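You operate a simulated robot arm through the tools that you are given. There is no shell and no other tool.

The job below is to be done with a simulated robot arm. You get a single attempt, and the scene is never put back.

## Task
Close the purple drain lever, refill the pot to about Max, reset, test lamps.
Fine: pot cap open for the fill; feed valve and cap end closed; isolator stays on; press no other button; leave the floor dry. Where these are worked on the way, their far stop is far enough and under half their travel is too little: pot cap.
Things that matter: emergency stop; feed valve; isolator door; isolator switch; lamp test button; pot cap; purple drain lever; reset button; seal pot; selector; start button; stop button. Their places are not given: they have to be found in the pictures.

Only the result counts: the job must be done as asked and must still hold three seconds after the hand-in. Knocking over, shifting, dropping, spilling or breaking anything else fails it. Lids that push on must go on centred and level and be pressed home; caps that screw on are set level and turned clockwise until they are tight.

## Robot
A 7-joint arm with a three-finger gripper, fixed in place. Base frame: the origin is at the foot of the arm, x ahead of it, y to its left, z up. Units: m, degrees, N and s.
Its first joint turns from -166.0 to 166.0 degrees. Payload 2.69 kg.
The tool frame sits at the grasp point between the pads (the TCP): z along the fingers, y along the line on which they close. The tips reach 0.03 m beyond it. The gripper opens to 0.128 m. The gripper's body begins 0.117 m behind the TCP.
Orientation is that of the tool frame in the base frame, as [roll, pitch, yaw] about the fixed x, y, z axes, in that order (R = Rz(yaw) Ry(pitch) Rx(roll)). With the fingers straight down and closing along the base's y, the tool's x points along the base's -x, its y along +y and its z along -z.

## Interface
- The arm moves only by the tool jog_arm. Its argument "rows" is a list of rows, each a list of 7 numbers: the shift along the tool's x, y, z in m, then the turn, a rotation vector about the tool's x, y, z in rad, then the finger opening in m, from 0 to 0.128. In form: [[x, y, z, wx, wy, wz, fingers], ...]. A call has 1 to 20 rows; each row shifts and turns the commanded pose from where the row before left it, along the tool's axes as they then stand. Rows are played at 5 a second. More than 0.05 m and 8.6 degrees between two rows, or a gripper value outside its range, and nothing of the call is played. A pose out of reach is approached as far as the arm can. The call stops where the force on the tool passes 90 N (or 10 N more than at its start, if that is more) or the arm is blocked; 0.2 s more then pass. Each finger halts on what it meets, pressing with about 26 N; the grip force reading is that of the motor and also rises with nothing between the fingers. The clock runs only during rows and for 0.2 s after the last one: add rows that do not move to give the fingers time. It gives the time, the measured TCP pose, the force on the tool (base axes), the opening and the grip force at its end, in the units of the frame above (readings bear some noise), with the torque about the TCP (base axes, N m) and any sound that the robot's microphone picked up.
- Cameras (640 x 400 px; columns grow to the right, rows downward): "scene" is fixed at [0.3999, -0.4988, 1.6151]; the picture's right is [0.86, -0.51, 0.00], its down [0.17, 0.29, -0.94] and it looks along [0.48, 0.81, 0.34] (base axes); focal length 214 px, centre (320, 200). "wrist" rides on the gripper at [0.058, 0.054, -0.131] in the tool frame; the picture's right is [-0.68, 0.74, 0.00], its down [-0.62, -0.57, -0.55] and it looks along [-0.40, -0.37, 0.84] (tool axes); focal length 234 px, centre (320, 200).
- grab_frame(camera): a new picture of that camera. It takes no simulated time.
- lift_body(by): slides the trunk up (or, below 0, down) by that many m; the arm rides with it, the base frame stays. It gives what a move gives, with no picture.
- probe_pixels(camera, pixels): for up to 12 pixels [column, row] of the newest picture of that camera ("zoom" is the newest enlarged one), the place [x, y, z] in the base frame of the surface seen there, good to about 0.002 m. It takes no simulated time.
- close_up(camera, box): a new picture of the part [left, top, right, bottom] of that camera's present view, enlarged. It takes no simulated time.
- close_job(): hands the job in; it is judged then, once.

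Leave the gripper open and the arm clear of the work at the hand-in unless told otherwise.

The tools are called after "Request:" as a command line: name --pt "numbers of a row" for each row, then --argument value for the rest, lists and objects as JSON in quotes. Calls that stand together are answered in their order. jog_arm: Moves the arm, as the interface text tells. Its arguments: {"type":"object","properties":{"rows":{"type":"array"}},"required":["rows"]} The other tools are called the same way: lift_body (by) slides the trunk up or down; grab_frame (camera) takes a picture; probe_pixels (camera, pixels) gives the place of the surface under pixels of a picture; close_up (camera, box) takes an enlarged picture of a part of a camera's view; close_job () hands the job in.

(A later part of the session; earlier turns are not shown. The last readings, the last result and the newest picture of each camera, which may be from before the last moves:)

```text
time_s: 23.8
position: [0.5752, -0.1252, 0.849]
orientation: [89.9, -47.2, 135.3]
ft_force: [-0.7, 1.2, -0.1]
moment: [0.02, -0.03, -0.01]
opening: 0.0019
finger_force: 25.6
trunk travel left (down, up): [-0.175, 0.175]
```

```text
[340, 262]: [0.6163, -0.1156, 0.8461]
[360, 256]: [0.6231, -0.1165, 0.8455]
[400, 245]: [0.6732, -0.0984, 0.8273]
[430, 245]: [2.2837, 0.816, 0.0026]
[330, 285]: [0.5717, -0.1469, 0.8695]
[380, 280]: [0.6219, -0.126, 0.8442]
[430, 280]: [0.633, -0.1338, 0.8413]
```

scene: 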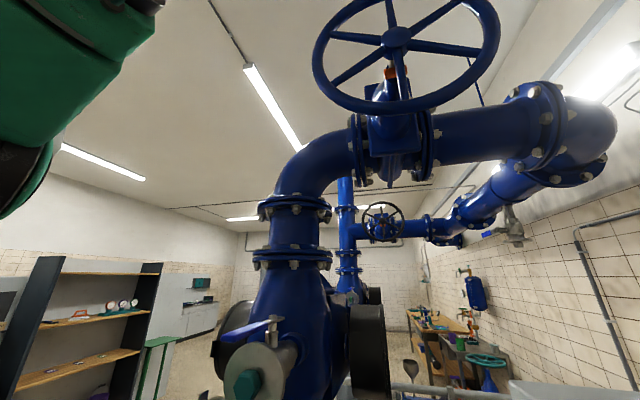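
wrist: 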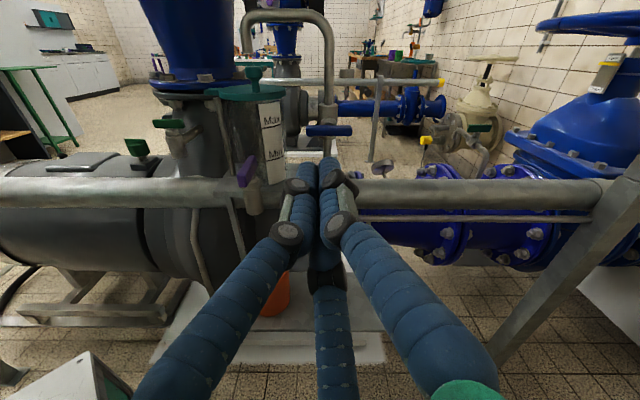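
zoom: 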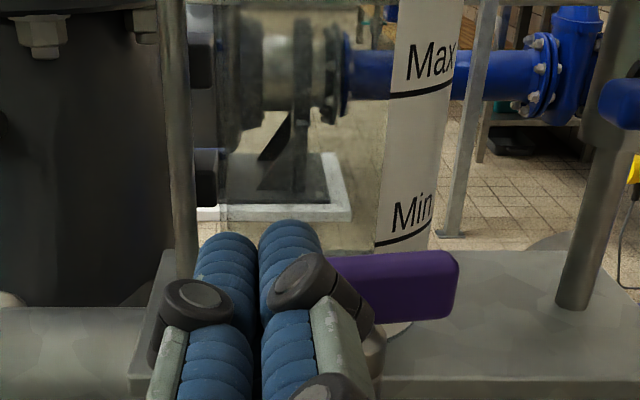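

The bar is at about 80°. I push a bit further.

Request:
jog_arm --pt "0 0 0.002 0 0 0 0" --pt "0 0 0.002 0 0 0 0"

Request:
jog_arm --pt "0 0 0.002 0 0 0 0" --pt "0 0 0 0 0 0 0"

Request:
close_up --camera "wrist" --box '[240, 80, 440, 220]'

```text
time_s: 24.4
position: [0.5778, -0.1244, 0.8501]
orientation: [89.9, -47.3, 135.3]
ft_force: [1.0, 0.1, -0.1]
moment: [-0.01, 0.02, -0.05]
opening: 0.0021
finger_force: 25.9
trunk travel left (down, up): [-0.175, 0.175]
```

```text
time_s: 25.0
position: [0.5775, -0.1221, 0.8493]
orientation: [89.9, -47.4, 135.3]
ft_force: [-7.3, -5.3, -0.6]
moment: [-0.11, 0.13, 0.02]
opening: 0.0021
finger_force: 25.6
trunk travel left (down, up): [-0.175, 0.175]
```

```text
2.86 times, centred on (340, 150) of wrist
```

zoom: 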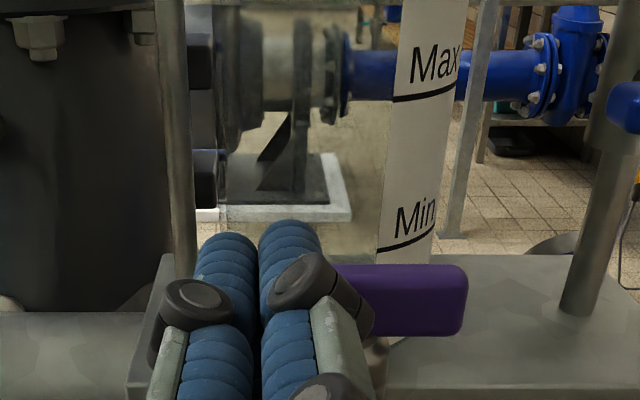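

A resisting force of about 9 N shows up now. One more millimetre or two to seat it, then I back out.

Request:
jog_arm --pt "0 0 0.002 0 0 0 0" --pt "0 0 0 0 0 0 0"

Request:
jog_arm --pt "0 0 -0.02 0 0 0 0" --pt "0 0 -0.04 0 0 0 0" --pt "-0.0203 0.0221 -0.03 0 0 0 0" --pt "-0.0203 0.0221 0 0 0 0 0" --pt "-0.0203 0.0221 0 0 0 0 0" --pt "-0.0203 0.0221 0 0 0 0 0" --pt "0.0294 0.0271 0 0 0 0 0" --pt "0.0294 0.0271 0 0 0 0 0"

Request:
close_up --camera "wrist" --box '[180, 80, 380, 220]'

```text
time_s: 25.6
position: [0.5784, -0.1223, 0.8495]
orientation: [89.8, -47.3, 135.3]
ft_force: [-44.0, -36.0, -2.1]
moment: [-0.7, 0.4, -0.06]
opening: 0.0021
finger_force: 26.1
trunk travel left (down, up): [-0.175, 0.175]
```

```text
time_s: 27.4
position: [0.6009, -0.2685, 0.9284]
orientation: [90.0, -47.4, 135.3]
ft_force: [-0.2, -0.1, -0.3]
moment: [0.02, -0.08, -0.01]
opening: 0.0023
finger_force: 26.1
trunk travel left (down, up): [-0.175, 0.175]
```

```text
2.86 times, centred on (280, 150) of wrist
```

zoom: 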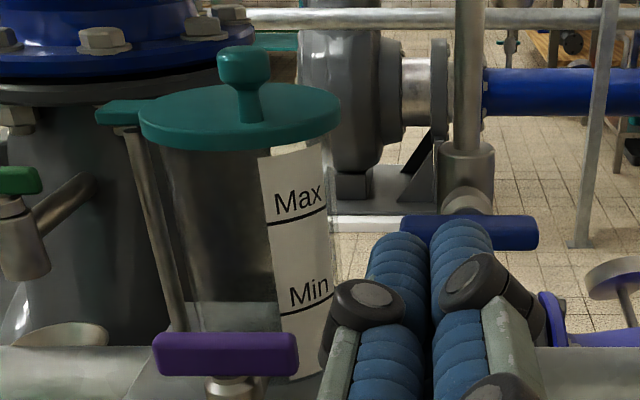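

The drain lever is crosswise (closed), fully on its stop. Next is the cap. I'll yaw the closed fingers about 30° and slide them to the right/back side of the knob, above the lid and in front of the outlet, so that pulling front-left swivels the lid open.

Request:
jog_arm --pt "0 0 0 0.0962 0.0888 0 0" --pt "0 0 0 0.0962 0.0888 0 0" --pt "0 0 0 0.0962 0.0888 0 0" --pt "0 0 0 0.0962 0.0888 0 0" --pt "-0.0082 0.0285 0.0246 0 0 0 0" --pt "-0.0082 0.0285 0.0246 0 0 0 0"

Request:
grab_frame --camera "wrist"

Request:
close_up --camera "wrist" --box '[200, 60, 420, 220]'

```text
time_s: 28.8
position: [0.6644, -0.2326, 0.9545]
orientation: [89.8, -47.3, 165.4]
ft_force: [0.3, 0.0, -0.5]
moment: [-0.01, 0.0, -0.02]
opening: 0.0023
finger_force: 25.9
trunk travel left (down, up): [-0.175, 0.175]
```

```text
taken
```

wrist: 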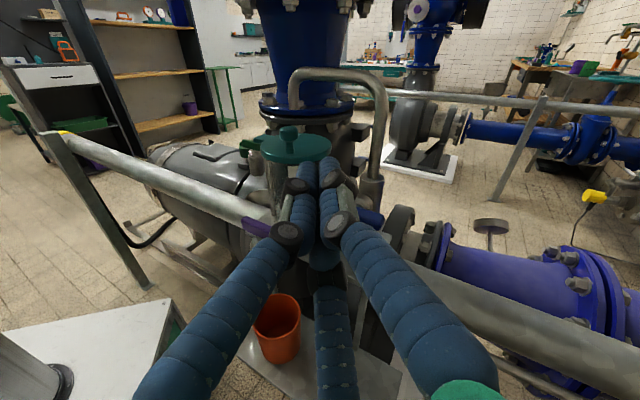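

```text
2.50 times, centred on (310, 140) of wrist
```

zoom: 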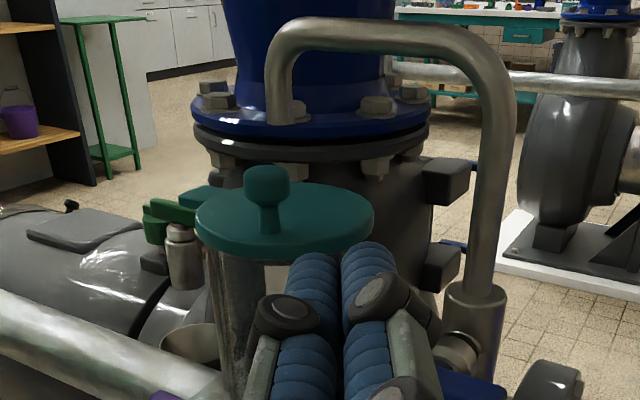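

I probe the knob, outlet end, lid and fingertips in this zoom before moving in.

Request:
probe_pixels --camera "zoom" --pixels '[[268, 172], [250, 185], [287, 185], [268, 200], [268, 220], [280, 118], [272, 90], [290, 90], [320, 262], [365, 250], [372, 215], [285, 190]]'

```text
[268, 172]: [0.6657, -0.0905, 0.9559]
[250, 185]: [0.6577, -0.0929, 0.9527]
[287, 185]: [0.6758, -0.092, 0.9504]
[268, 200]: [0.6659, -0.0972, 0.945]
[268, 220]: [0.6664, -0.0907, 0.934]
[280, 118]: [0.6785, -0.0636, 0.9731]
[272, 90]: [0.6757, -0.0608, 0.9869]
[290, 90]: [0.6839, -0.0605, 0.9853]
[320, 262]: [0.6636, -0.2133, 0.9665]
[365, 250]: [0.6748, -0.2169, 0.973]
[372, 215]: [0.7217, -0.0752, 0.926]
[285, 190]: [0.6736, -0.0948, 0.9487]
```

Knob centre confirmed at about (0.667,-0.0885,0.948); the outlet bottom is at z≈.968. I slide forward 0.12 m along the tool axis.

Request:
jog_arm --pt "0 0 0.03 0 0 0 0" --pt "0 0 0.03 0 0 0 0" --pt "0 0 0.03 0 0 0 0" --pt "0 0 0.03 0 0 0 0"

Request:
close_up --camera "wrist" --box '[200, 60, 420, 220]'

```text
time_s: 29.8
position: [0.6977, -0.1202, 0.9547]
orientation: [89.8, -47.2, 165.4]
ft_force: [-0.6, -0.5, 0.1]
moment: [-0.03, -0.03, 0.02]
opening: 0.0021
finger_force: 26.2
trunk travel left (down, up): [-0.175, 0.175]
```

```text
2.50 times, centred on (310, 140) of wrist
```

zoom: 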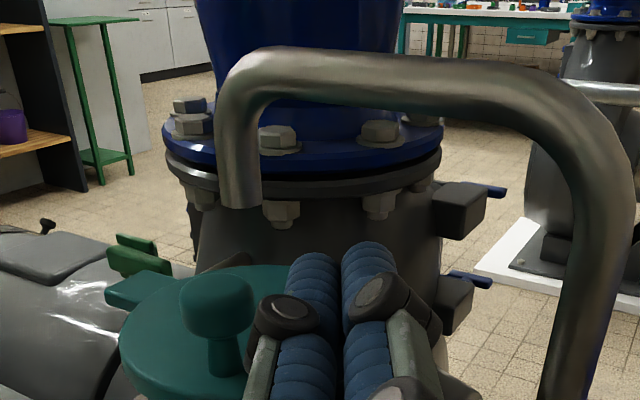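

The tips are to the right of the knob, below the gooseneck. I press left onto the knob and start the arc.

Request:
jog_arm --pt "0.0068 -0.0074 0 0 0 0 0" --pt "0.0072 -0.0078 -0.0074 0 0 0 0" --pt "0.0083 -0.009 -0.0058 0 0 0 0"

Request:
close_up --camera "wrist" --box '[200, 60, 420, 220]'

```text
time_s: 30.6
position: [0.6605, -0.1222, 0.9565]
orientation: [89.8, -47.3, 165.4]
ft_force: [0.0, -0.1, -0.5]
moment: [0.03, -0.02, 0.03]
opening: 0.0025
finger_force: 26.3
trunk travel left (down, up): [-0.175, 0.175]
```

```text
2.50 times, centred on (310, 140) of wrist
```

zoom: 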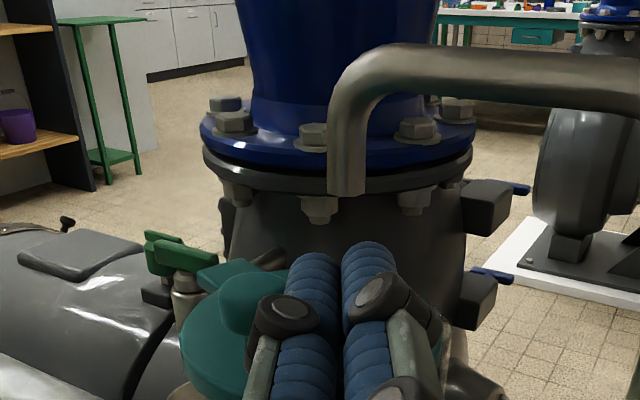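

No resistance so far. I continue along the arc.

Request:
jog_arm --pt "0.0088 -0.0096 -0.0035 0 0 0 0" --pt "0.0092 -0.0099 -0.0011 0 0 0 0"

Request:
close_up --camera "wrist" --box '[200, 60, 420, 220]'

Request:
probe_pixels --camera "zoom" --pixels '[[250, 300], [230, 275], [200, 350], [220, 380], [450, 360], [230, 310], [340, 190], [270, 255]]'

```text
time_s: 31.2
position: [0.6344, -0.1217, 0.9559]
orientation: [89.8, -47.4, 165.4]
ft_force: [0.1, -0.3, 0.1]
moment: [-0.02, 0.0, 0.01]
opening: 0.0023
finger_force: 26.0
trunk travel left (down, up): [-0.175, 0.175]
```

```text
2.50 times, centred on (310, 140) of wrist
```

zoom: 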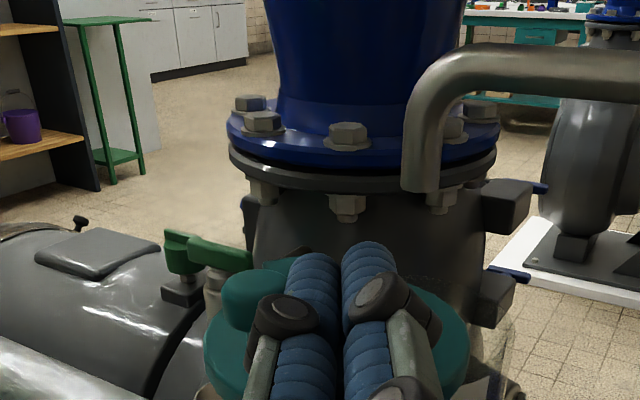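

```text
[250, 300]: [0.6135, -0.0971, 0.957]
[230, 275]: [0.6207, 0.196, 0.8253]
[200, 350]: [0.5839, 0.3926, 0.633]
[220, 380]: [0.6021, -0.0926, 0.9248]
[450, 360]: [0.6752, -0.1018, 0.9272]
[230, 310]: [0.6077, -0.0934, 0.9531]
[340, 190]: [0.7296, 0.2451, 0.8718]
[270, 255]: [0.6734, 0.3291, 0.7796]
```

The lid is swivelling: the knob has moved to about s .498, n .367, so around 40° open. I carry on.

Request:
jog_arm --pt "0.0091 -0.0098 0.0012 0 0 0 0" --pt "0.0089 -0.0096 0.0035 0 0 0 0" --pt "0.0083 -0.009 0.0057 0 0 0 0" --pt "0.0075 -0.0081 0.0077 0 0 0 0"

Request:
close_up --camera "wrist" --box '[200, 60, 420, 220]'

Request:
probe_pixels --camera "zoom" --pixels '[[250, 290], [230, 300], [420, 360], [440, 320], [290, 265]]'

```text
time_s: 32.2
position: [0.5934, -0.0914, 0.956]
orientation: [89.9, -47.4, 165.4]
ft_force: [0.0, -0.5, -0.2]
moment: [-0.01, -0.01, -0.04]
opening: 0.0022
finger_force: 25.6
trunk travel left (down, up): [-0.175, 0.175]
```

```text
2.50 times, centred on (310, 140) of wrist
```

zoom: 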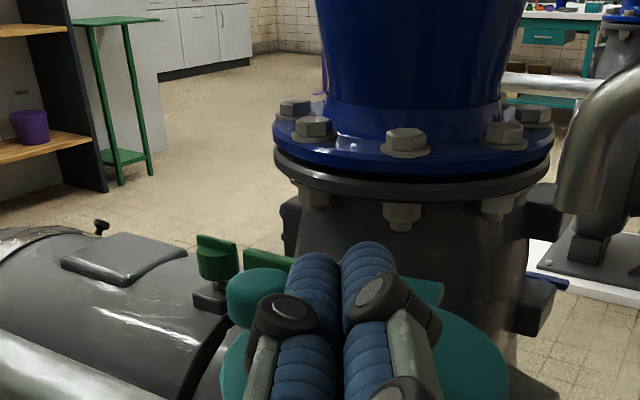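

```text
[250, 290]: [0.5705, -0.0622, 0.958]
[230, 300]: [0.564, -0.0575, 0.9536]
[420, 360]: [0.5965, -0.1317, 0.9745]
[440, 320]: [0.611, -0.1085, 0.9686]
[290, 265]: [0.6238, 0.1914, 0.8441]
```

About 83° open now. I push two more small steps toward the stop, then retreat to the right-front and look.

Request:
jog_arm --pt "0.0065 -0.0071 0.0096 0 0 0 0" --pt "0.0053 -0.0058 0.0111 0 0 0 0"

Request:
jog_arm --pt "-0.0068 0.0074 0 0 0 0 0" --pt "-0.0136 0.0147 -0.03 0 0 0 0" --pt "0.0075 0.0068 -0.04 0 0 0 0" --pt "0.015 0.0136 -0.04 0 0 0 0" --pt "0.015 0.0136 -0.04 0 0 0 0"

Request:
grab_frame --camera "wrist"

Request:
close_up --camera "wrist" --box '[200, 60, 440, 220]'

```text
time_s: 32.8
position: [0.5809, -0.0668, 0.9562]
orientation: [89.9, -47.3, 165.3]
ft_force: [-0.6, -0.1, -0.2]
moment: [0.01, 0.0, 0.01]
opening: 0.0022
finger_force: 26.0
trunk travel left (down, up): [-0.175, 0.175]
```

```text
time_s: 34.0
position: [0.5688, -0.2205, 1.0083]
orientation: [89.8, -47.3, 165.3]
ft_force: [1.2, 0.3, -0.3]
moment: [0.0, -0.02, 0.02]
opening: 0.0022
finger_force: 25.4
trunk travel left (down, up): [-0.175, 0.175]
```

```text
taken
```

wrist: 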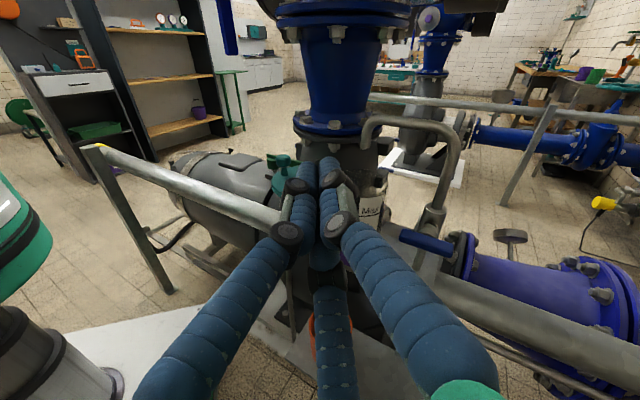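

```text
2.50 times, centred on (320, 140) of wrist
```

zoom: 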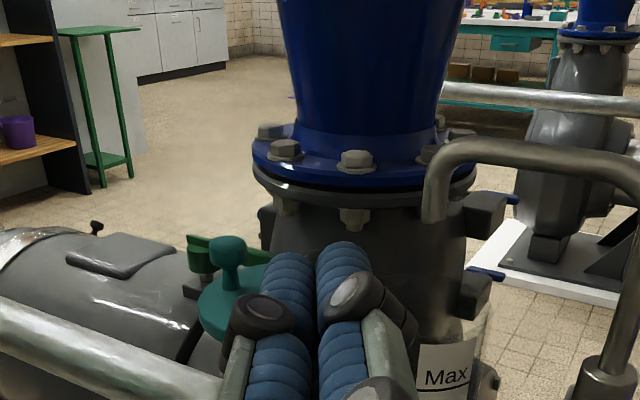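

The lid has swung to the left. I yaw back to face the skid squarely and move right to see the pot and feed lever.

Request:
jog_arm --pt "0 0 0 -0.0962 -0.0888 0 0" --pt "0 0 0 -0.0962 -0.0888 0 0" --pt "0 0 0 -0.0962 -0.0888 0 0" --pt "0 0 0 -0.0962 -0.0888 0 0" --pt "-0.0203 0.0221 -0.02 0 0 0 0" --pt "-0.0203 0.0221 -0.02 0 0 0 0" --pt "-0.0203 0.0221 0 0 0 0 0" --pt "-0.0203 0.0221 0 0 0 0 0" --pt "-0.0203 0.0221 0 0 0 0 0"

Request:
grab_frame --camera "wrist"

Request:
close_up --camera "wrist" --box '[130, 70, 330, 220]'

```text
time_s: 36.0
position: [0.6481, -0.3519, 1.0081]
orientation: [89.9, -47.4, 135.3]
ft_force: [-0.7, 0.1, -0.7]
moment: [0.01, 0.01, -0.04]
opening: 0.0022
finger_force: 26.0
trunk travel left (down, up): [-0.175, 0.175]
```

```text
taken
```

wrist: 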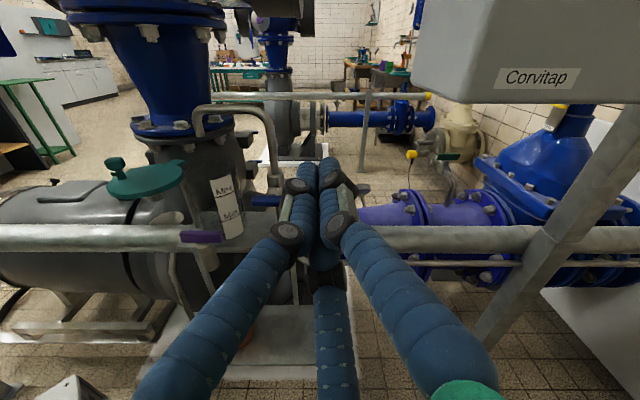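

```text
2.67 times, centred on (230, 145) of wrist
```

zoom: 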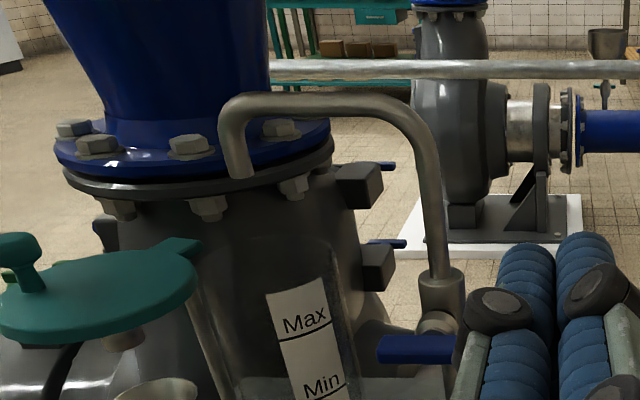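

The lid is well off to the left and the pot mouth is open under the outlet. For the feed valve I'll grip the blue bar at its centre from the front, with the fingers above and below it, and twist about the tool axis. First I test in free air that the wrist can make the needed rolls.

Request:
jog_arm --pt "0 0 0 0 0 -0.1376 0.05" --pt "0 0 0 0 0 -0.1376 0.05" --pt "0 0 0 0 0 -0.1376 0.05" --pt "0 0 0 0 0 -0.1376 0.05" --pt "0 0 0 0 0 -0.1376 0.05" --pt "0 0 0 0 0 -0.1376 0.05"

Request:
jog_arm --pt "0 0 0 0 0 -0.1428 0.05" --pt "0 0 0 0 0 -0.1428 0.05" --pt "0 0 0 0 0 -0.1428 0.05" --pt "0 0 0 0 0 -0.1428 0.05" --pt "0 0 0 0 0 -0.1428 0.05" --pt "0 0 0 0 0 -0.1428 0.05" --pt "0 0 0 0 0 -0.1428 0.05" --pt "0 0 0 0 0 -0.1428 0.05" --pt "0 0 0 0 0 -0.1428 0.05" --pt "0 0 0 0 0 -0.1428 0.05" --pt "0 0 0 0 0 -0.1428 0.05"

```text
time_s: 37.4
position: [0.6483, -0.3525, 1.0066]
orientation: [89.8, 0.2, 135.2]
ft_force: [0.0, -0.2, 0.3]
moment: [-0.07, -0.03, 0.05]
opening: 0.0503
finger_force: 0.0
trunk travel left (down, up): [-0.175, 0.175]
```

```text
time_s: 39.8
position: [0.6479, -0.3527, 1.0075]
orientation: [-38.2, 89.9, 7.0]
ft_force: [0.3, 0.6, 0.8]
moment: [0.0, 0.02, -0.03]
opening: 0.0497
finger_force: 0.1
trunk travel left (down, up): [-0.175, 0.175]
```

Both rolls are reachable. I roll back 90° so the fingers are one above the other and take a look.

Request:
jog_arm --pt "0 0 0 0 0 0.1428 0.05" --pt "0 0 0 0 0 0.1428 0.05" --pt "0 0 0 0 0 0.1428 0.05" --pt "0 0 0 0 0 0.1428 0.05" --pt "0 0 0 0 0 0.1428 0.05" --pt "0 0 0 0 0 0.1428 0.05" --pt "0 0 0 0 0 0.1428 0.05" --pt "0 0 0 0 0 0.1428 0.05" --pt "0 0 0 0 0 0.1428 0.05" --pt "0 0 0 0 0 0.1428 0.05" --pt "0 0 0 0 0 0.1428 0.05"

Request:
grab_frame --camera "wrist"

```text
time_s: 42.2
position: [0.6483, -0.3528, 1.0069]
orientation: [89.9, -0.2, 135.2]
ft_force: [-0.3, 0.8, -0.5]
moment: [0.0, 0.0, 0.01]
opening: 0.05
finger_force: 0.0
trunk travel left (down, up): [-0.175, 0.175]
```

```text
taken
```

wrist: 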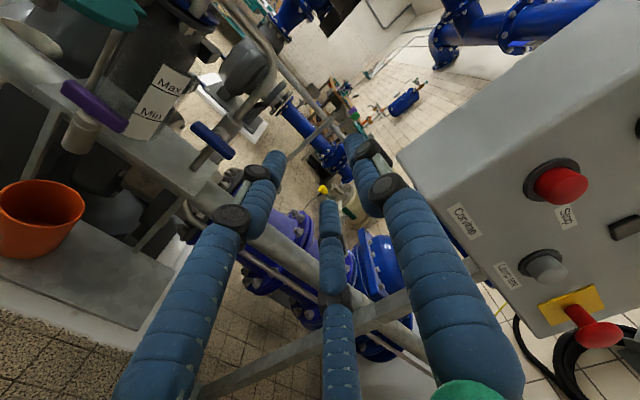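

I zoom on the blue bar and probe its exact geometry.

Request:
close_up --camera "wrist" --box '[140, 70, 300, 190]'

Request:
probe_pixels --camera "wrist" --pixels '[[196, 126], [205, 135], [213, 142], [222, 149], [231, 155], [222, 131], [216, 139], [228, 152], [203, 138], [218, 152]]'

```text
3.33 times, centred on (220, 130) of wrist
```

zoom: 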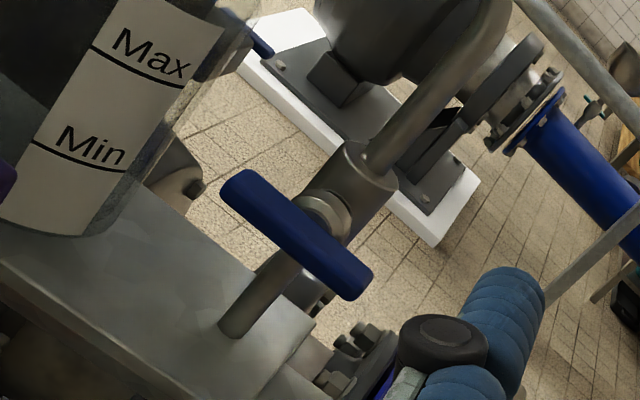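

```text
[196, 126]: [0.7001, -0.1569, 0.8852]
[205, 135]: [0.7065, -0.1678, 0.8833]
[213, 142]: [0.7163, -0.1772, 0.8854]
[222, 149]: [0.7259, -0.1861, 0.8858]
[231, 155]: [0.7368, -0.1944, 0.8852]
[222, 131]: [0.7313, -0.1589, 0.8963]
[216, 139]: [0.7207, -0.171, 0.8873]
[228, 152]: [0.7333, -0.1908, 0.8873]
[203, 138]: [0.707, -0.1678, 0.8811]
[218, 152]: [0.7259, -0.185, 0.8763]
```

The bar spans s .602–.663, centre s .632, z .884, front face n .381. I align the open fingers above and below it and advance most of the way.

Request:
jog_arm --pt "0.0253 -0.041 0 0 0 0 0.09" --pt "0.0253 -0.041 0 0 0 0 0.09" --pt "0.0253 -0.041 0 0 0 0 0.09" --pt "0 0 0.04 0 0 0 0.09" --pt "0 0 0.04 0 0 0 0.09"

Request:
grab_frame --camera "wrist"

```text
time_s: 43.4
position: [0.6514, -0.2414, 0.8845]
orientation: [89.9, 0.0, 135.2]
ft_force: [-1.0, -0.1, 0.2]
moment: [0.0, 0.01, 0.02]
opening: 0.0899
finger_force: 0.0
trunk travel left (down, up): [-0.175, 0.175]
```

```text
taken
```

wrist: 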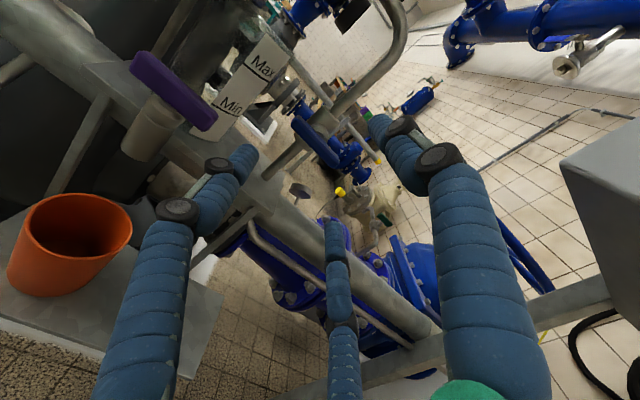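

Aligned; the blue bar (315,140) lies between the fingers. I advance the last 0.066 m, then close.

Request:
jog_arm --pt "0 0 0.025 0 0 0 0.09" --pt "0 0 0.025 0 0 0 0.09" --pt "0 0 0.016 0 0 0 0.09"

Request:
grab_frame --camera "wrist"

```text
time_s: 44.2
position: [0.6973, -0.1951, 0.8853]
orientation: [89.9, 0.0, 135.3]
ft_force: [0.0, 0.3, 0.7]
moment: [-0.02, 0.0, 0.02]
opening: 0.0897
finger_force: 0.0
trunk travel left (down, up): [-0.175, 0.175]
```

```text
taken
```

wrist: 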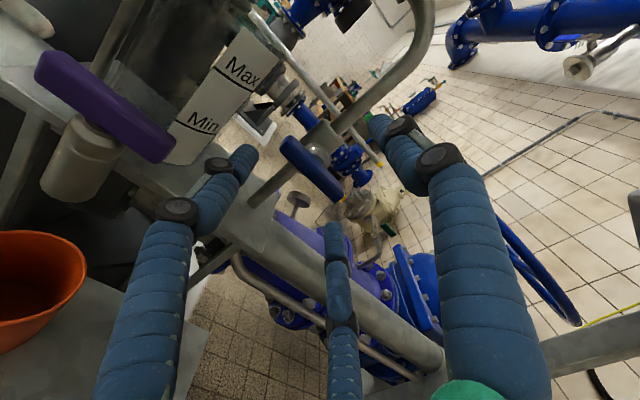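

In place. I close the fingers on the bar.

Request:
jog_arm --pt "0 0 0 0 0 0 0.05" --pt "0 0 0 0 0 0 0.02" --pt "0 0 0 0 0 0 0.0" --pt "0 0 0 0 0 0 0.0"

Request:
grab_frame --camera "wrist"

Request:
close_up --camera "wrist" --box '[140, 20, 340, 190]'

```text
time_s: 45.2
position: [0.6964, -0.1929, 0.8767]
orientation: [90.4, -0.6, 135.3]
ft_force: [-23.4, 18.5, -80.3]
moment: [-1.99, 1.11, 0.96]
opening: 0.0259
finger_force: 25.9
trunk travel left (down, up): [-0.175, 0.175]
```

```text
taken
```

wrist: 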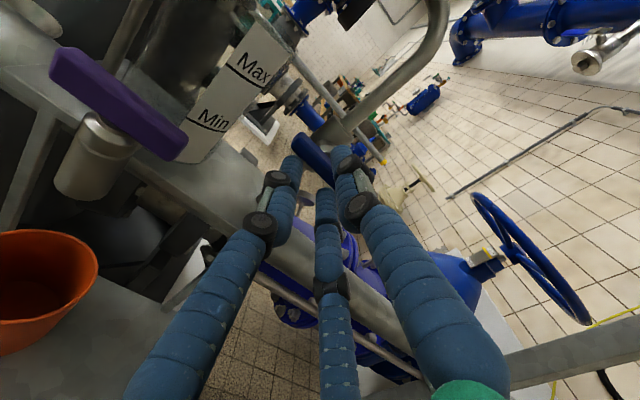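

```text
2.35 times, centred on (240, 105) of wrist
```

zoom: 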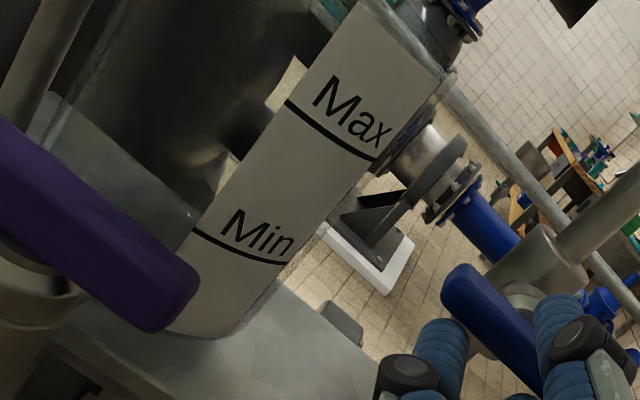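

The hand really closes three fingers centrally: one on top and two below. The bar is held, but the arm is bent 8 mm down at about 80 N. I relieve it by lowering the command 8 mm.

Request:
jog_arm --pt "0 -0.004 0 0 0 0 0.0" --pt "0 -0.004 0 0 0 0 0.0" --pt "0 0 0 0 0 0 0.0"

Request:
close_up --camera "wrist" --box '[180, 60, 400, 240]'

```text
time_s: 46.0
position: [0.7, -0.1965, 0.8755]
orientation: [90.0, 0.0, 135.0]
ft_force: [-0.6, 12.4, -45.1]
moment: [-1.03, 0.78, 0.15]
opening: 0.0209
finger_force: 44.8
trunk travel left (down, up): [-0.175, 0.175]
```

```text
2.22 times, centred on (290, 150) of wrist
```

zoom: 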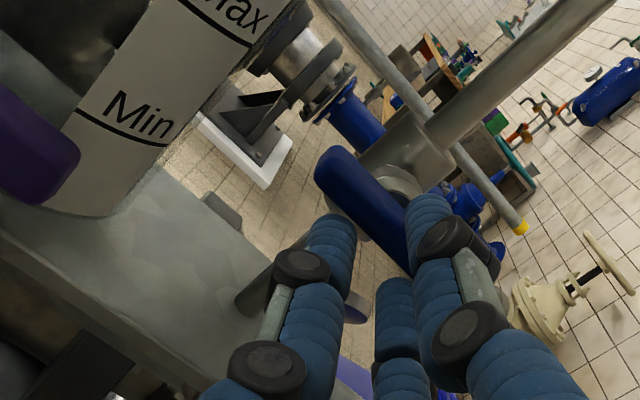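

Still about 45 N downward; I lower another few millimetres.

Request:
jog_arm --pt "0 -0.003 0 0 0 0 0.0" --pt "0 -0.001 0 0 0 0 0.0" --pt "0 0 0 0 0 0 0.0"

Request:
close_up --camera "wrist" --box '[180, 60, 400, 240]'

Request:
probe_pixels --camera "zoom" --pixels '[[330, 165], [350, 190], [380, 225], [405, 255], [330, 240], [425, 205], [395, 285], [345, 155]]'

```text
time_s: 46.8
position: [0.6996, -0.1975, 0.8743]
orientation: [89.9, 0.1, 135.2]
ft_force: [13.2, 15.9, 4.5]
moment: [0.02, -0.01, 0.19]
opening: 0.0206
finger_force: 45.0
trunk travel left (down, up): [-0.175, 0.175]
```

```text
2.22 times, centred on (290, 150) of wrist
```

zoom: 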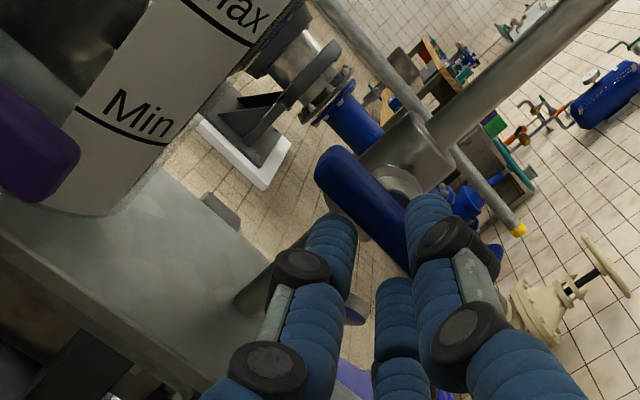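

```text
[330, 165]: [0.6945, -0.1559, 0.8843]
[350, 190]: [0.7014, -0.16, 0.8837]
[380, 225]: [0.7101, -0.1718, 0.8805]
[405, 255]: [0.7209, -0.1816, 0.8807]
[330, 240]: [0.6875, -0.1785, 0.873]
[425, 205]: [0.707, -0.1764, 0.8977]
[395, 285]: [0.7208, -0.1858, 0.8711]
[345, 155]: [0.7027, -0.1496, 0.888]
```

Forces are low now: the bar is held with its pivot about 9.5 mm above the TCP. I try the opening direction (right end up) by 16°, pivoting about the valve axis, and watch the torque.

Request:
jog_arm --pt "-0.00135 0.0001 0 0 0 -0.1428 0.0" --pt "-0.00135 0.0001 0 0 0 -0.1428 0.0"

Request:
grab_frame --camera "wrist"

Request:
close_up --camera "wrist" --box '[180, 0, 400, 200]'

```text
time_s: 47.4
position: [0.7002, -0.1972, 0.8767]
orientation: [89.7, 16.7, 135.2]
ft_force: [19.0, 20.0, 37.1]
moment: [0.6, -0.29, 0.72]
opening: 0.0206
finger_force: 44.6
trunk travel left (down, up): [-0.175, 0.175]
```

```text
taken
```

wrist: 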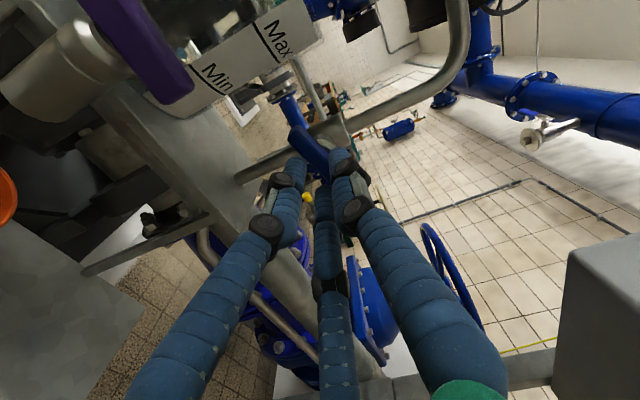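

```text
2.00 times, centred on (290, 100) of wrist
```

zoom: 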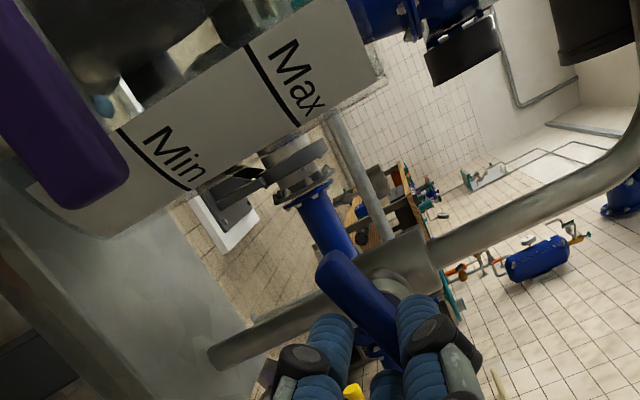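

The bar turned with the hand (16°). A bluish spot shows near the pot. I zoom on the pot to see whether water has begun to flow.

Request:
close_up --camera "wrist" --box '[160, 0, 340, 110]'

```text
3.56 times, centred on (250, 55) of wrist
```

zoom: 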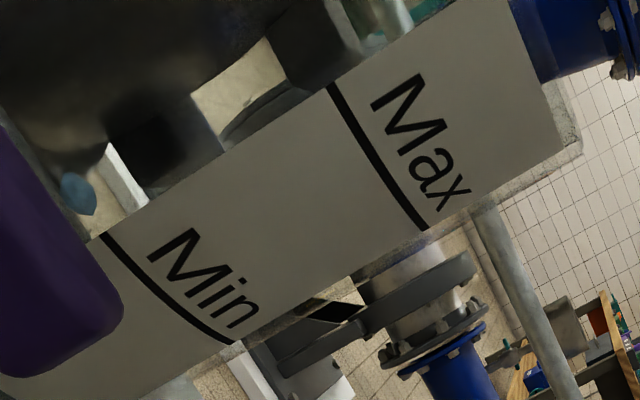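

I wait 1 s without moving and look again.

Request:
jog_arm --pt "0 0.002 0 0 0 0 0.0" --pt "0 0.001 0 0 0 0 0.0" --pt "0 0 0 0 0 0 0.0" --pt "0 0 0 0 0 0 0.0"

Request:
close_up --camera "wrist" --box '[160, 0, 340, 110]'

```text
time_s: 48.4
position: [0.6995, -0.198, 0.8755]
orientation: [89.8, 16.4, 135.1]
ft_force: [32.7, 6.6, 30.5]
moment: [0.61, -0.33, -0.67]
opening: 0.0205
finger_force: 44.9
trunk travel left (down, up): [-0.175, 0.175]
```

```text
3.56 times, centred on (250, 55) of wrist
```

zoom: 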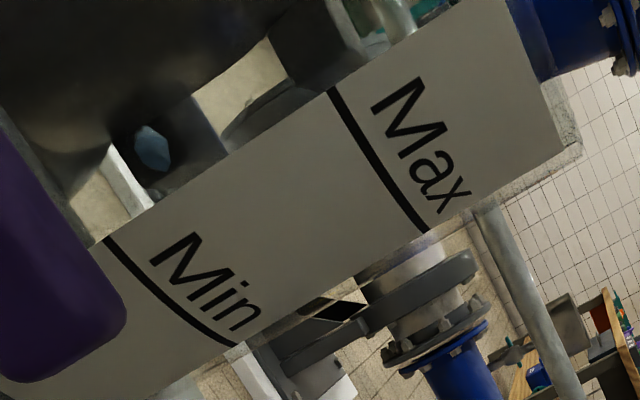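

Drops are falling from the outlet into the pot, so this is the opening direction. I open further (3 more steps) with a small correction for the side force.

Request:
jog_arm --pt "-0.002 0.0006 0 0 0 -0.1428 0.0" --pt "-0.002 0.0006 0 0 0 -0.1428 0.0" --pt "-0.00135 0.0003 0 0 0 -0.1428 0.0"

Request:
grab_frame --camera "wrist"

Request:
close_up --camera "wrist" --box '[200, 0, 400, 130]'

```text
time_s: 49.2
position: [0.7003, -0.1987, 0.8784]
orientation: [90.1, 40.9, 135.3]
ft_force: [13.1, 13.6, 23.4]
moment: [0.62, -0.36, -0.14]
opening: 0.0208
finger_force: 45.1
trunk travel left (down, up): [-0.175, 0.175]
```

```text
taken
```

wrist: 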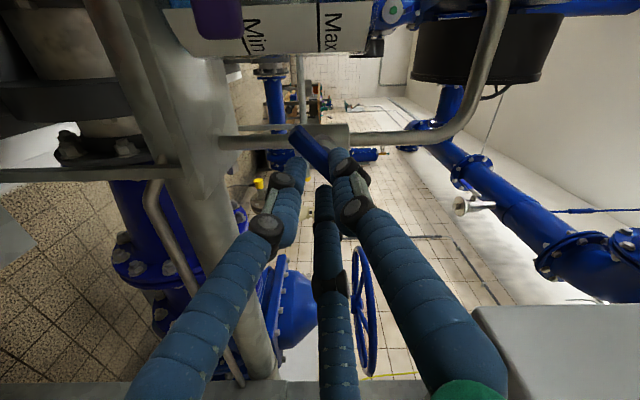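

```text
3.08 times, centred on (300, 65) of wrist
```

zoom: 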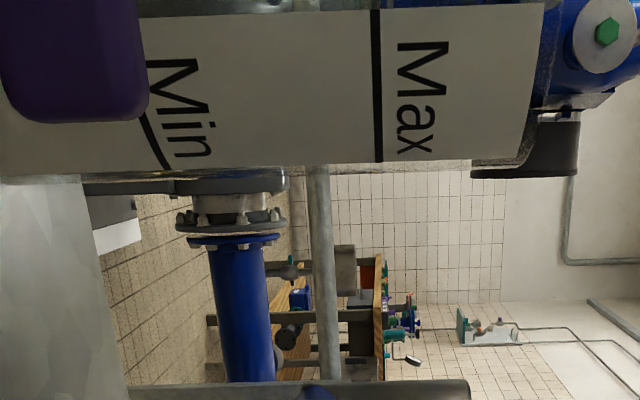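

Now about 41° open, but only the label is visible here. I'll let it run briefly, then turn back to closed and check the level from there.

Request:
jog_arm --pt "0 0 0 0 0 0 0.0" --pt "0 0 0 0 0 0 0.0" --pt "0.00135 -0.0003 0 0 0 0.1428 0.0" --pt "0.002 -0.0006 0 0 0 0.1428 0.0" --pt "0.002 -0.0006 0 0 0 0.1428 0.0" --pt "0.00135 -0.001 0 0 0 0.1428 0.0" --pt "0.00135 -0.001 0 0 0 0.1428 0.0"

Request:
close_up --camera "wrist" --box '[140, 0, 340, 150]'

```text
time_s: 50.8
position: [0.6987, -0.1964, 0.8753]
orientation: [89.8, 0.1, 135.0]
ft_force: [13.9, 5.7, 39.3]
moment: [0.83, -0.7, -0.67]
opening: 0.0205
finger_force: 45.3
trunk travel left (down, up): [-0.175, 0.175]
```

```text
2.67 times, centred on (240, 75) of wrist
```

zoom: 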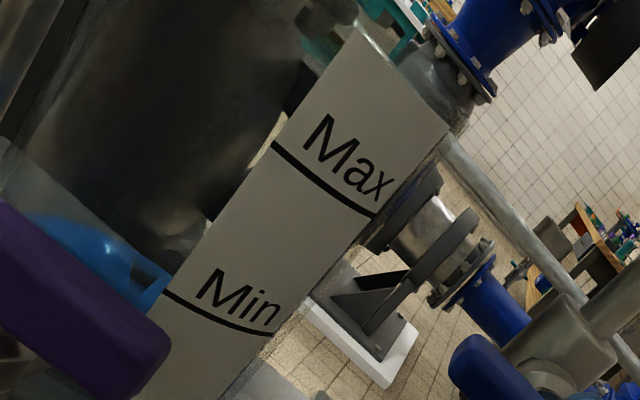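

Blue water now stands at about the Min line, and the valve is back at closed. I give it another similar, slightly shorter opening: up to about 33°, hold, and back.

Request:
jog_arm --pt "-0.00135 0.001 0 0 0 -0.1428 0.0" --pt "-0.00135 0.001 0 0 0 -0.1428 0.0" --pt "-0.00135 0.0003 0 0 0 -0.1428 0.0" --pt "-0.00135 0.0003 0 0 0 -0.1428 0.0" --pt "0 0 0 0 0 0 0.0" --pt "0 0 0 0 0 0 0.0" --pt "0 0 0 0 0 0 0.0" --pt "0.00135 -0.0003 0 0 0 0.1428 0.0" --pt "0.00135 -0.0003 0 0 0 0.1428 0.0" --pt "0.00135 -0.0003 0 0 0 0.1428 0.0" --pt "0.00135 -0.0003 0 0 0 0.1428 0.0"

Request:
close_up --camera "wrist" --box '[140, 0, 340, 150]'

```text
time_s: 53.2
position: [0.6979, -0.1969, 0.8749]
orientation: [89.9, 0.2, 135.1]
ft_force: [11.8, -5.1, 36.7]
moment: [0.76, -0.59, 0.28]
opening: 0.0205
finger_force: 45.0
trunk travel left (down, up): [-0.175, 0.175]
```

```text
2.67 times, centred on (240, 75) of wrist
```

zoom: 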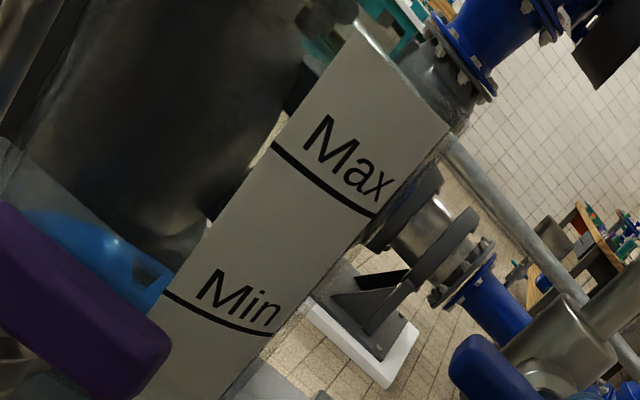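

The level barely changed. I check whether the bar actually turned or slipped in the grip.

Request:
close_up --camera "wrist" --box '[220, 80, 400, 220]'

Request:
jog_arm --pt "-0.00135 0.0003 0 0 0 -0.1428 0.0" --pt "-0.00135 0.0003 0 0 0 -0.1428 0.0"

Request:
close_up --camera "wrist" --box '[140, 0, 340, 150]'

Request:
close_up --camera "wrist" --box '[220, 80, 400, 220]'

```text
2.86 times, centred on (310, 150) of wrist
```

zoom: 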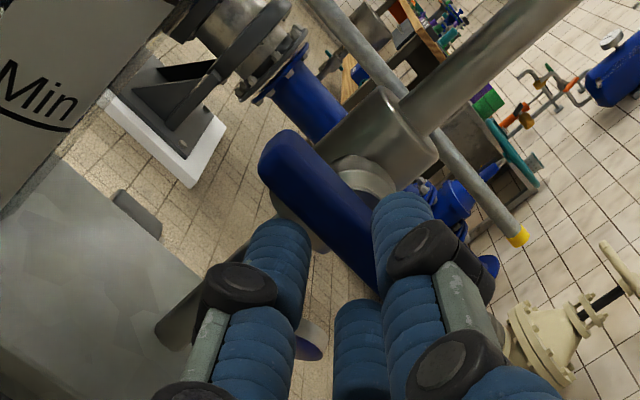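

```text
time_s: 53.8
position: [0.6985, -0.1972, 0.8764]
orientation: [89.8, 16.5, 135.1]
ft_force: [16.7, 4.0, 46.4]
moment: [1.09, -0.74, -0.61]
opening: 0.0206
finger_force: 45.1
trunk travel left (down, up): [-0.175, 0.175]
```

```text
2.67 times, centred on (240, 75) of wrist
```

zoom: 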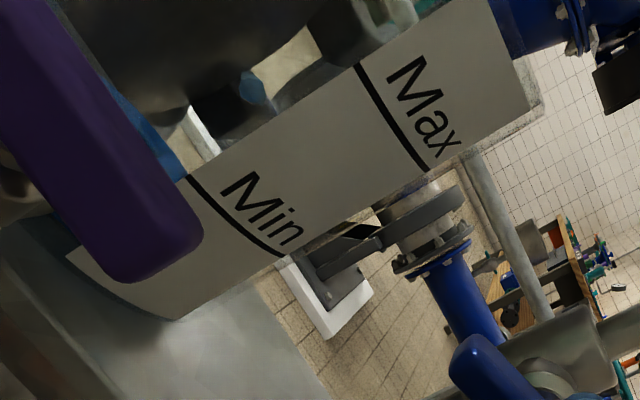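

```text
2.86 times, centred on (310, 150) of wrist
```

zoom: 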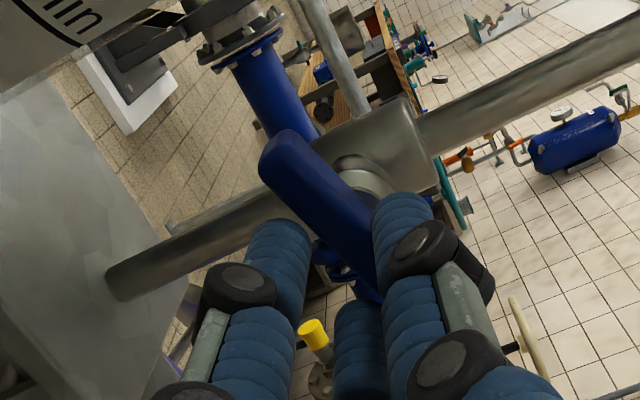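

The bar follows the hand and drops fall at 16°. The flow seems strongly dependent on the opening. I open to 41° briefly and return to 16° to look.

Request:
jog_arm --pt "-0.00135 0.0003 0 0 0 -0.1428 0.0" --pt "-0.00135 0.0003 0 0 0 -0.1428 0.0" --pt "-0.00135 0.0003 0 0 0 -0.1428 0.0" --pt "0 0 0 0 0 0 0.0" --pt "0 0 0 0 0 0 0.0" --pt "0.00135 -0.0003 0 0 0 0.1428 0.0" --pt "0.00135 -0.0003 0 0 0 0.1428 0.0" --pt "0.00135 -0.0003 0 0 0 0.1428 0.0"

Request:
close_up --camera "wrist" --box '[140, 0, 340, 150]'

```text
time_s: 55.6
position: [0.6994, -0.1971, 0.876]
orientation: [89.7, 16.4, 135.2]
ft_force: [8.4, 16.6, 48.8]
moment: [0.93, -0.81, 0.35]
opening: 0.0201
finger_force: 45.4
trunk travel left (down, up): [-0.175, 0.175]
```

```text
2.67 times, centred on (240, 75) of wrist
```

zoom: 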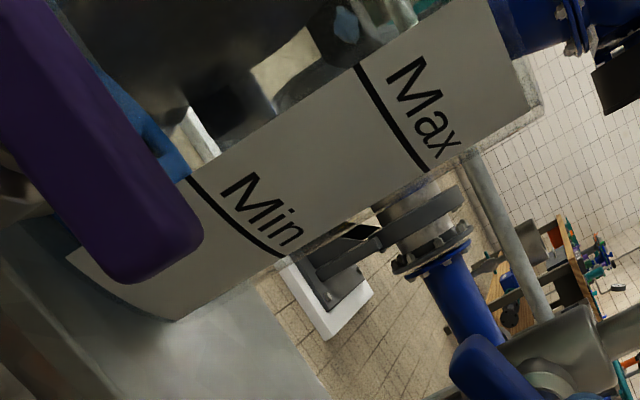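

The level creeps up only slowly, so partial opening gives little flow. I open wider (to about 74°), hold about a second, and come back.

Request:
jog_arm --pt "-0.00135 0.0013 0 0 0 -0.1428 0.0" --pt "-0.00135 0.0013 0 0 0 -0.1428 0.0" --pt "-0.00135 0.0003 0 0 0 -0.1428 0.0" --pt "-0.00135 0.0003 0 0 0 -0.1428 0.0"

Request:
jog_arm --pt "-0.00135 0.0002 0 0 0 -0.1428 0.0" --pt "-0.00135 0.0002 0 0 0 -0.1428 0.0" --pt "-0.00135 0.0002 0 0 0 -0.1428 0.0"

Request:
grab_frame --camera "wrist"

Request:
close_up --camera "wrist" --box '[200, 0, 440, 150]'

```text
time_s: 56.6
position: [0.7, -0.1989, 0.879]
orientation: [90.0, 49.1, 135.2]
ft_force: [-16.1, 9.1, 23.7]
moment: [0.46, -0.23, 0.56]
opening: 0.0205
finger_force: 45.1
trunk travel left (down, up): [-0.175, 0.175]
```

```text
time_s: 57.4
position: [0.7005, -0.1996, 0.8803]
orientation: [90.1, 73.5, 135.5]
ft_force: [-39.6, 17.9, -2.9]
moment: [0.03, 0.05, 1.19]
opening: 0.0206
finger_force: 45.3
trunk travel left (down, up): [-0.175, 0.175]
```

```text
taken
```

wrist: 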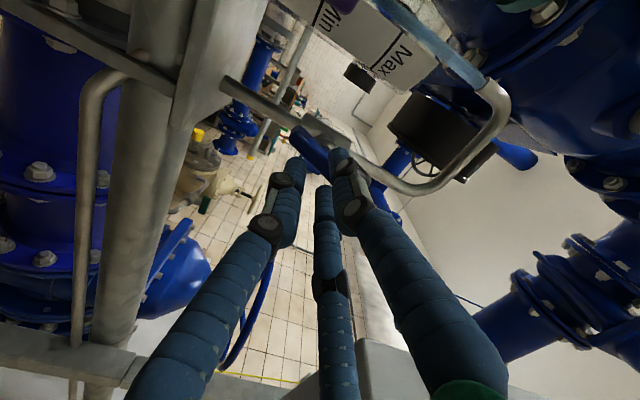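

```text
2.67 times, centred on (320, 75) of wrist
```

zoom: 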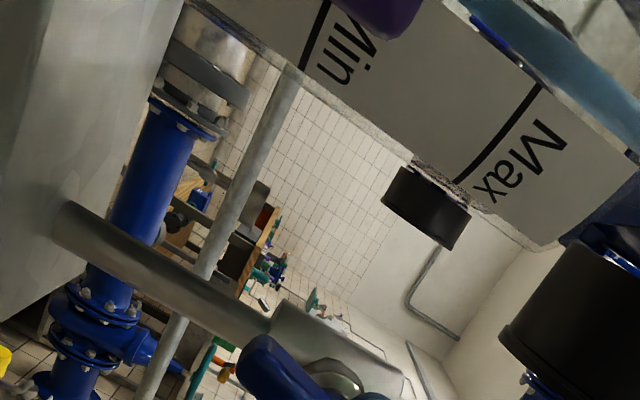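

A solid blue stream now runs from the outlet into the pot. I turn back to 16° at once and check the level.

Request:
jog_arm --pt "0.00135 -0.0002 0 0 0 0.1428 0.0" --pt "0.00135 -0.0002 0 0 0 0.1428 0.0" --pt "0.00135 -0.0002 0 0 0 0.1428 0.0" --pt "0.00135 -0.0003 0 0 0 0.1428 0.0" --pt "0.00135 -0.0003 0 0 0 0.1428 0.0" --pt "0.00135 -0.0008 0 0 0 0.1428 0.0" --pt "0.00135 -0.0008 0 0 0 0.1428 0.0"

Request:
close_up --camera "wrist" --box '[140, 0, 340, 150]'

```text
time_s: 59.0
position: [0.6997, -0.1972, 0.8775]
orientation: [89.8, 16.4, 135.3]
ft_force: [-32.9, 24.4, 6.0]
moment: [0.01, -0.2, 1.34]
opening: 0.0206
finger_force: 44.9
trunk travel left (down, up): [-0.175, 0.175]
```

```text
2.67 times, centred on (240, 75) of wrist
```

zoom: 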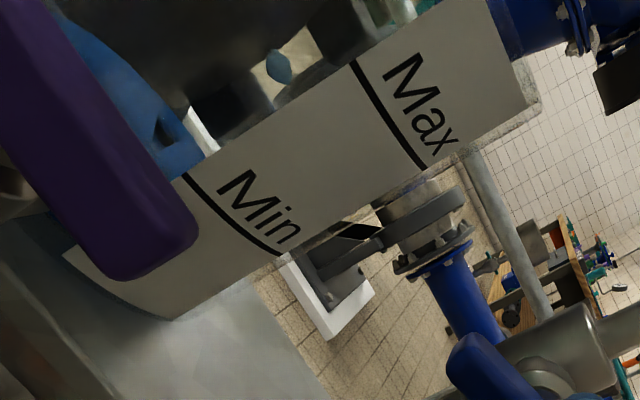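

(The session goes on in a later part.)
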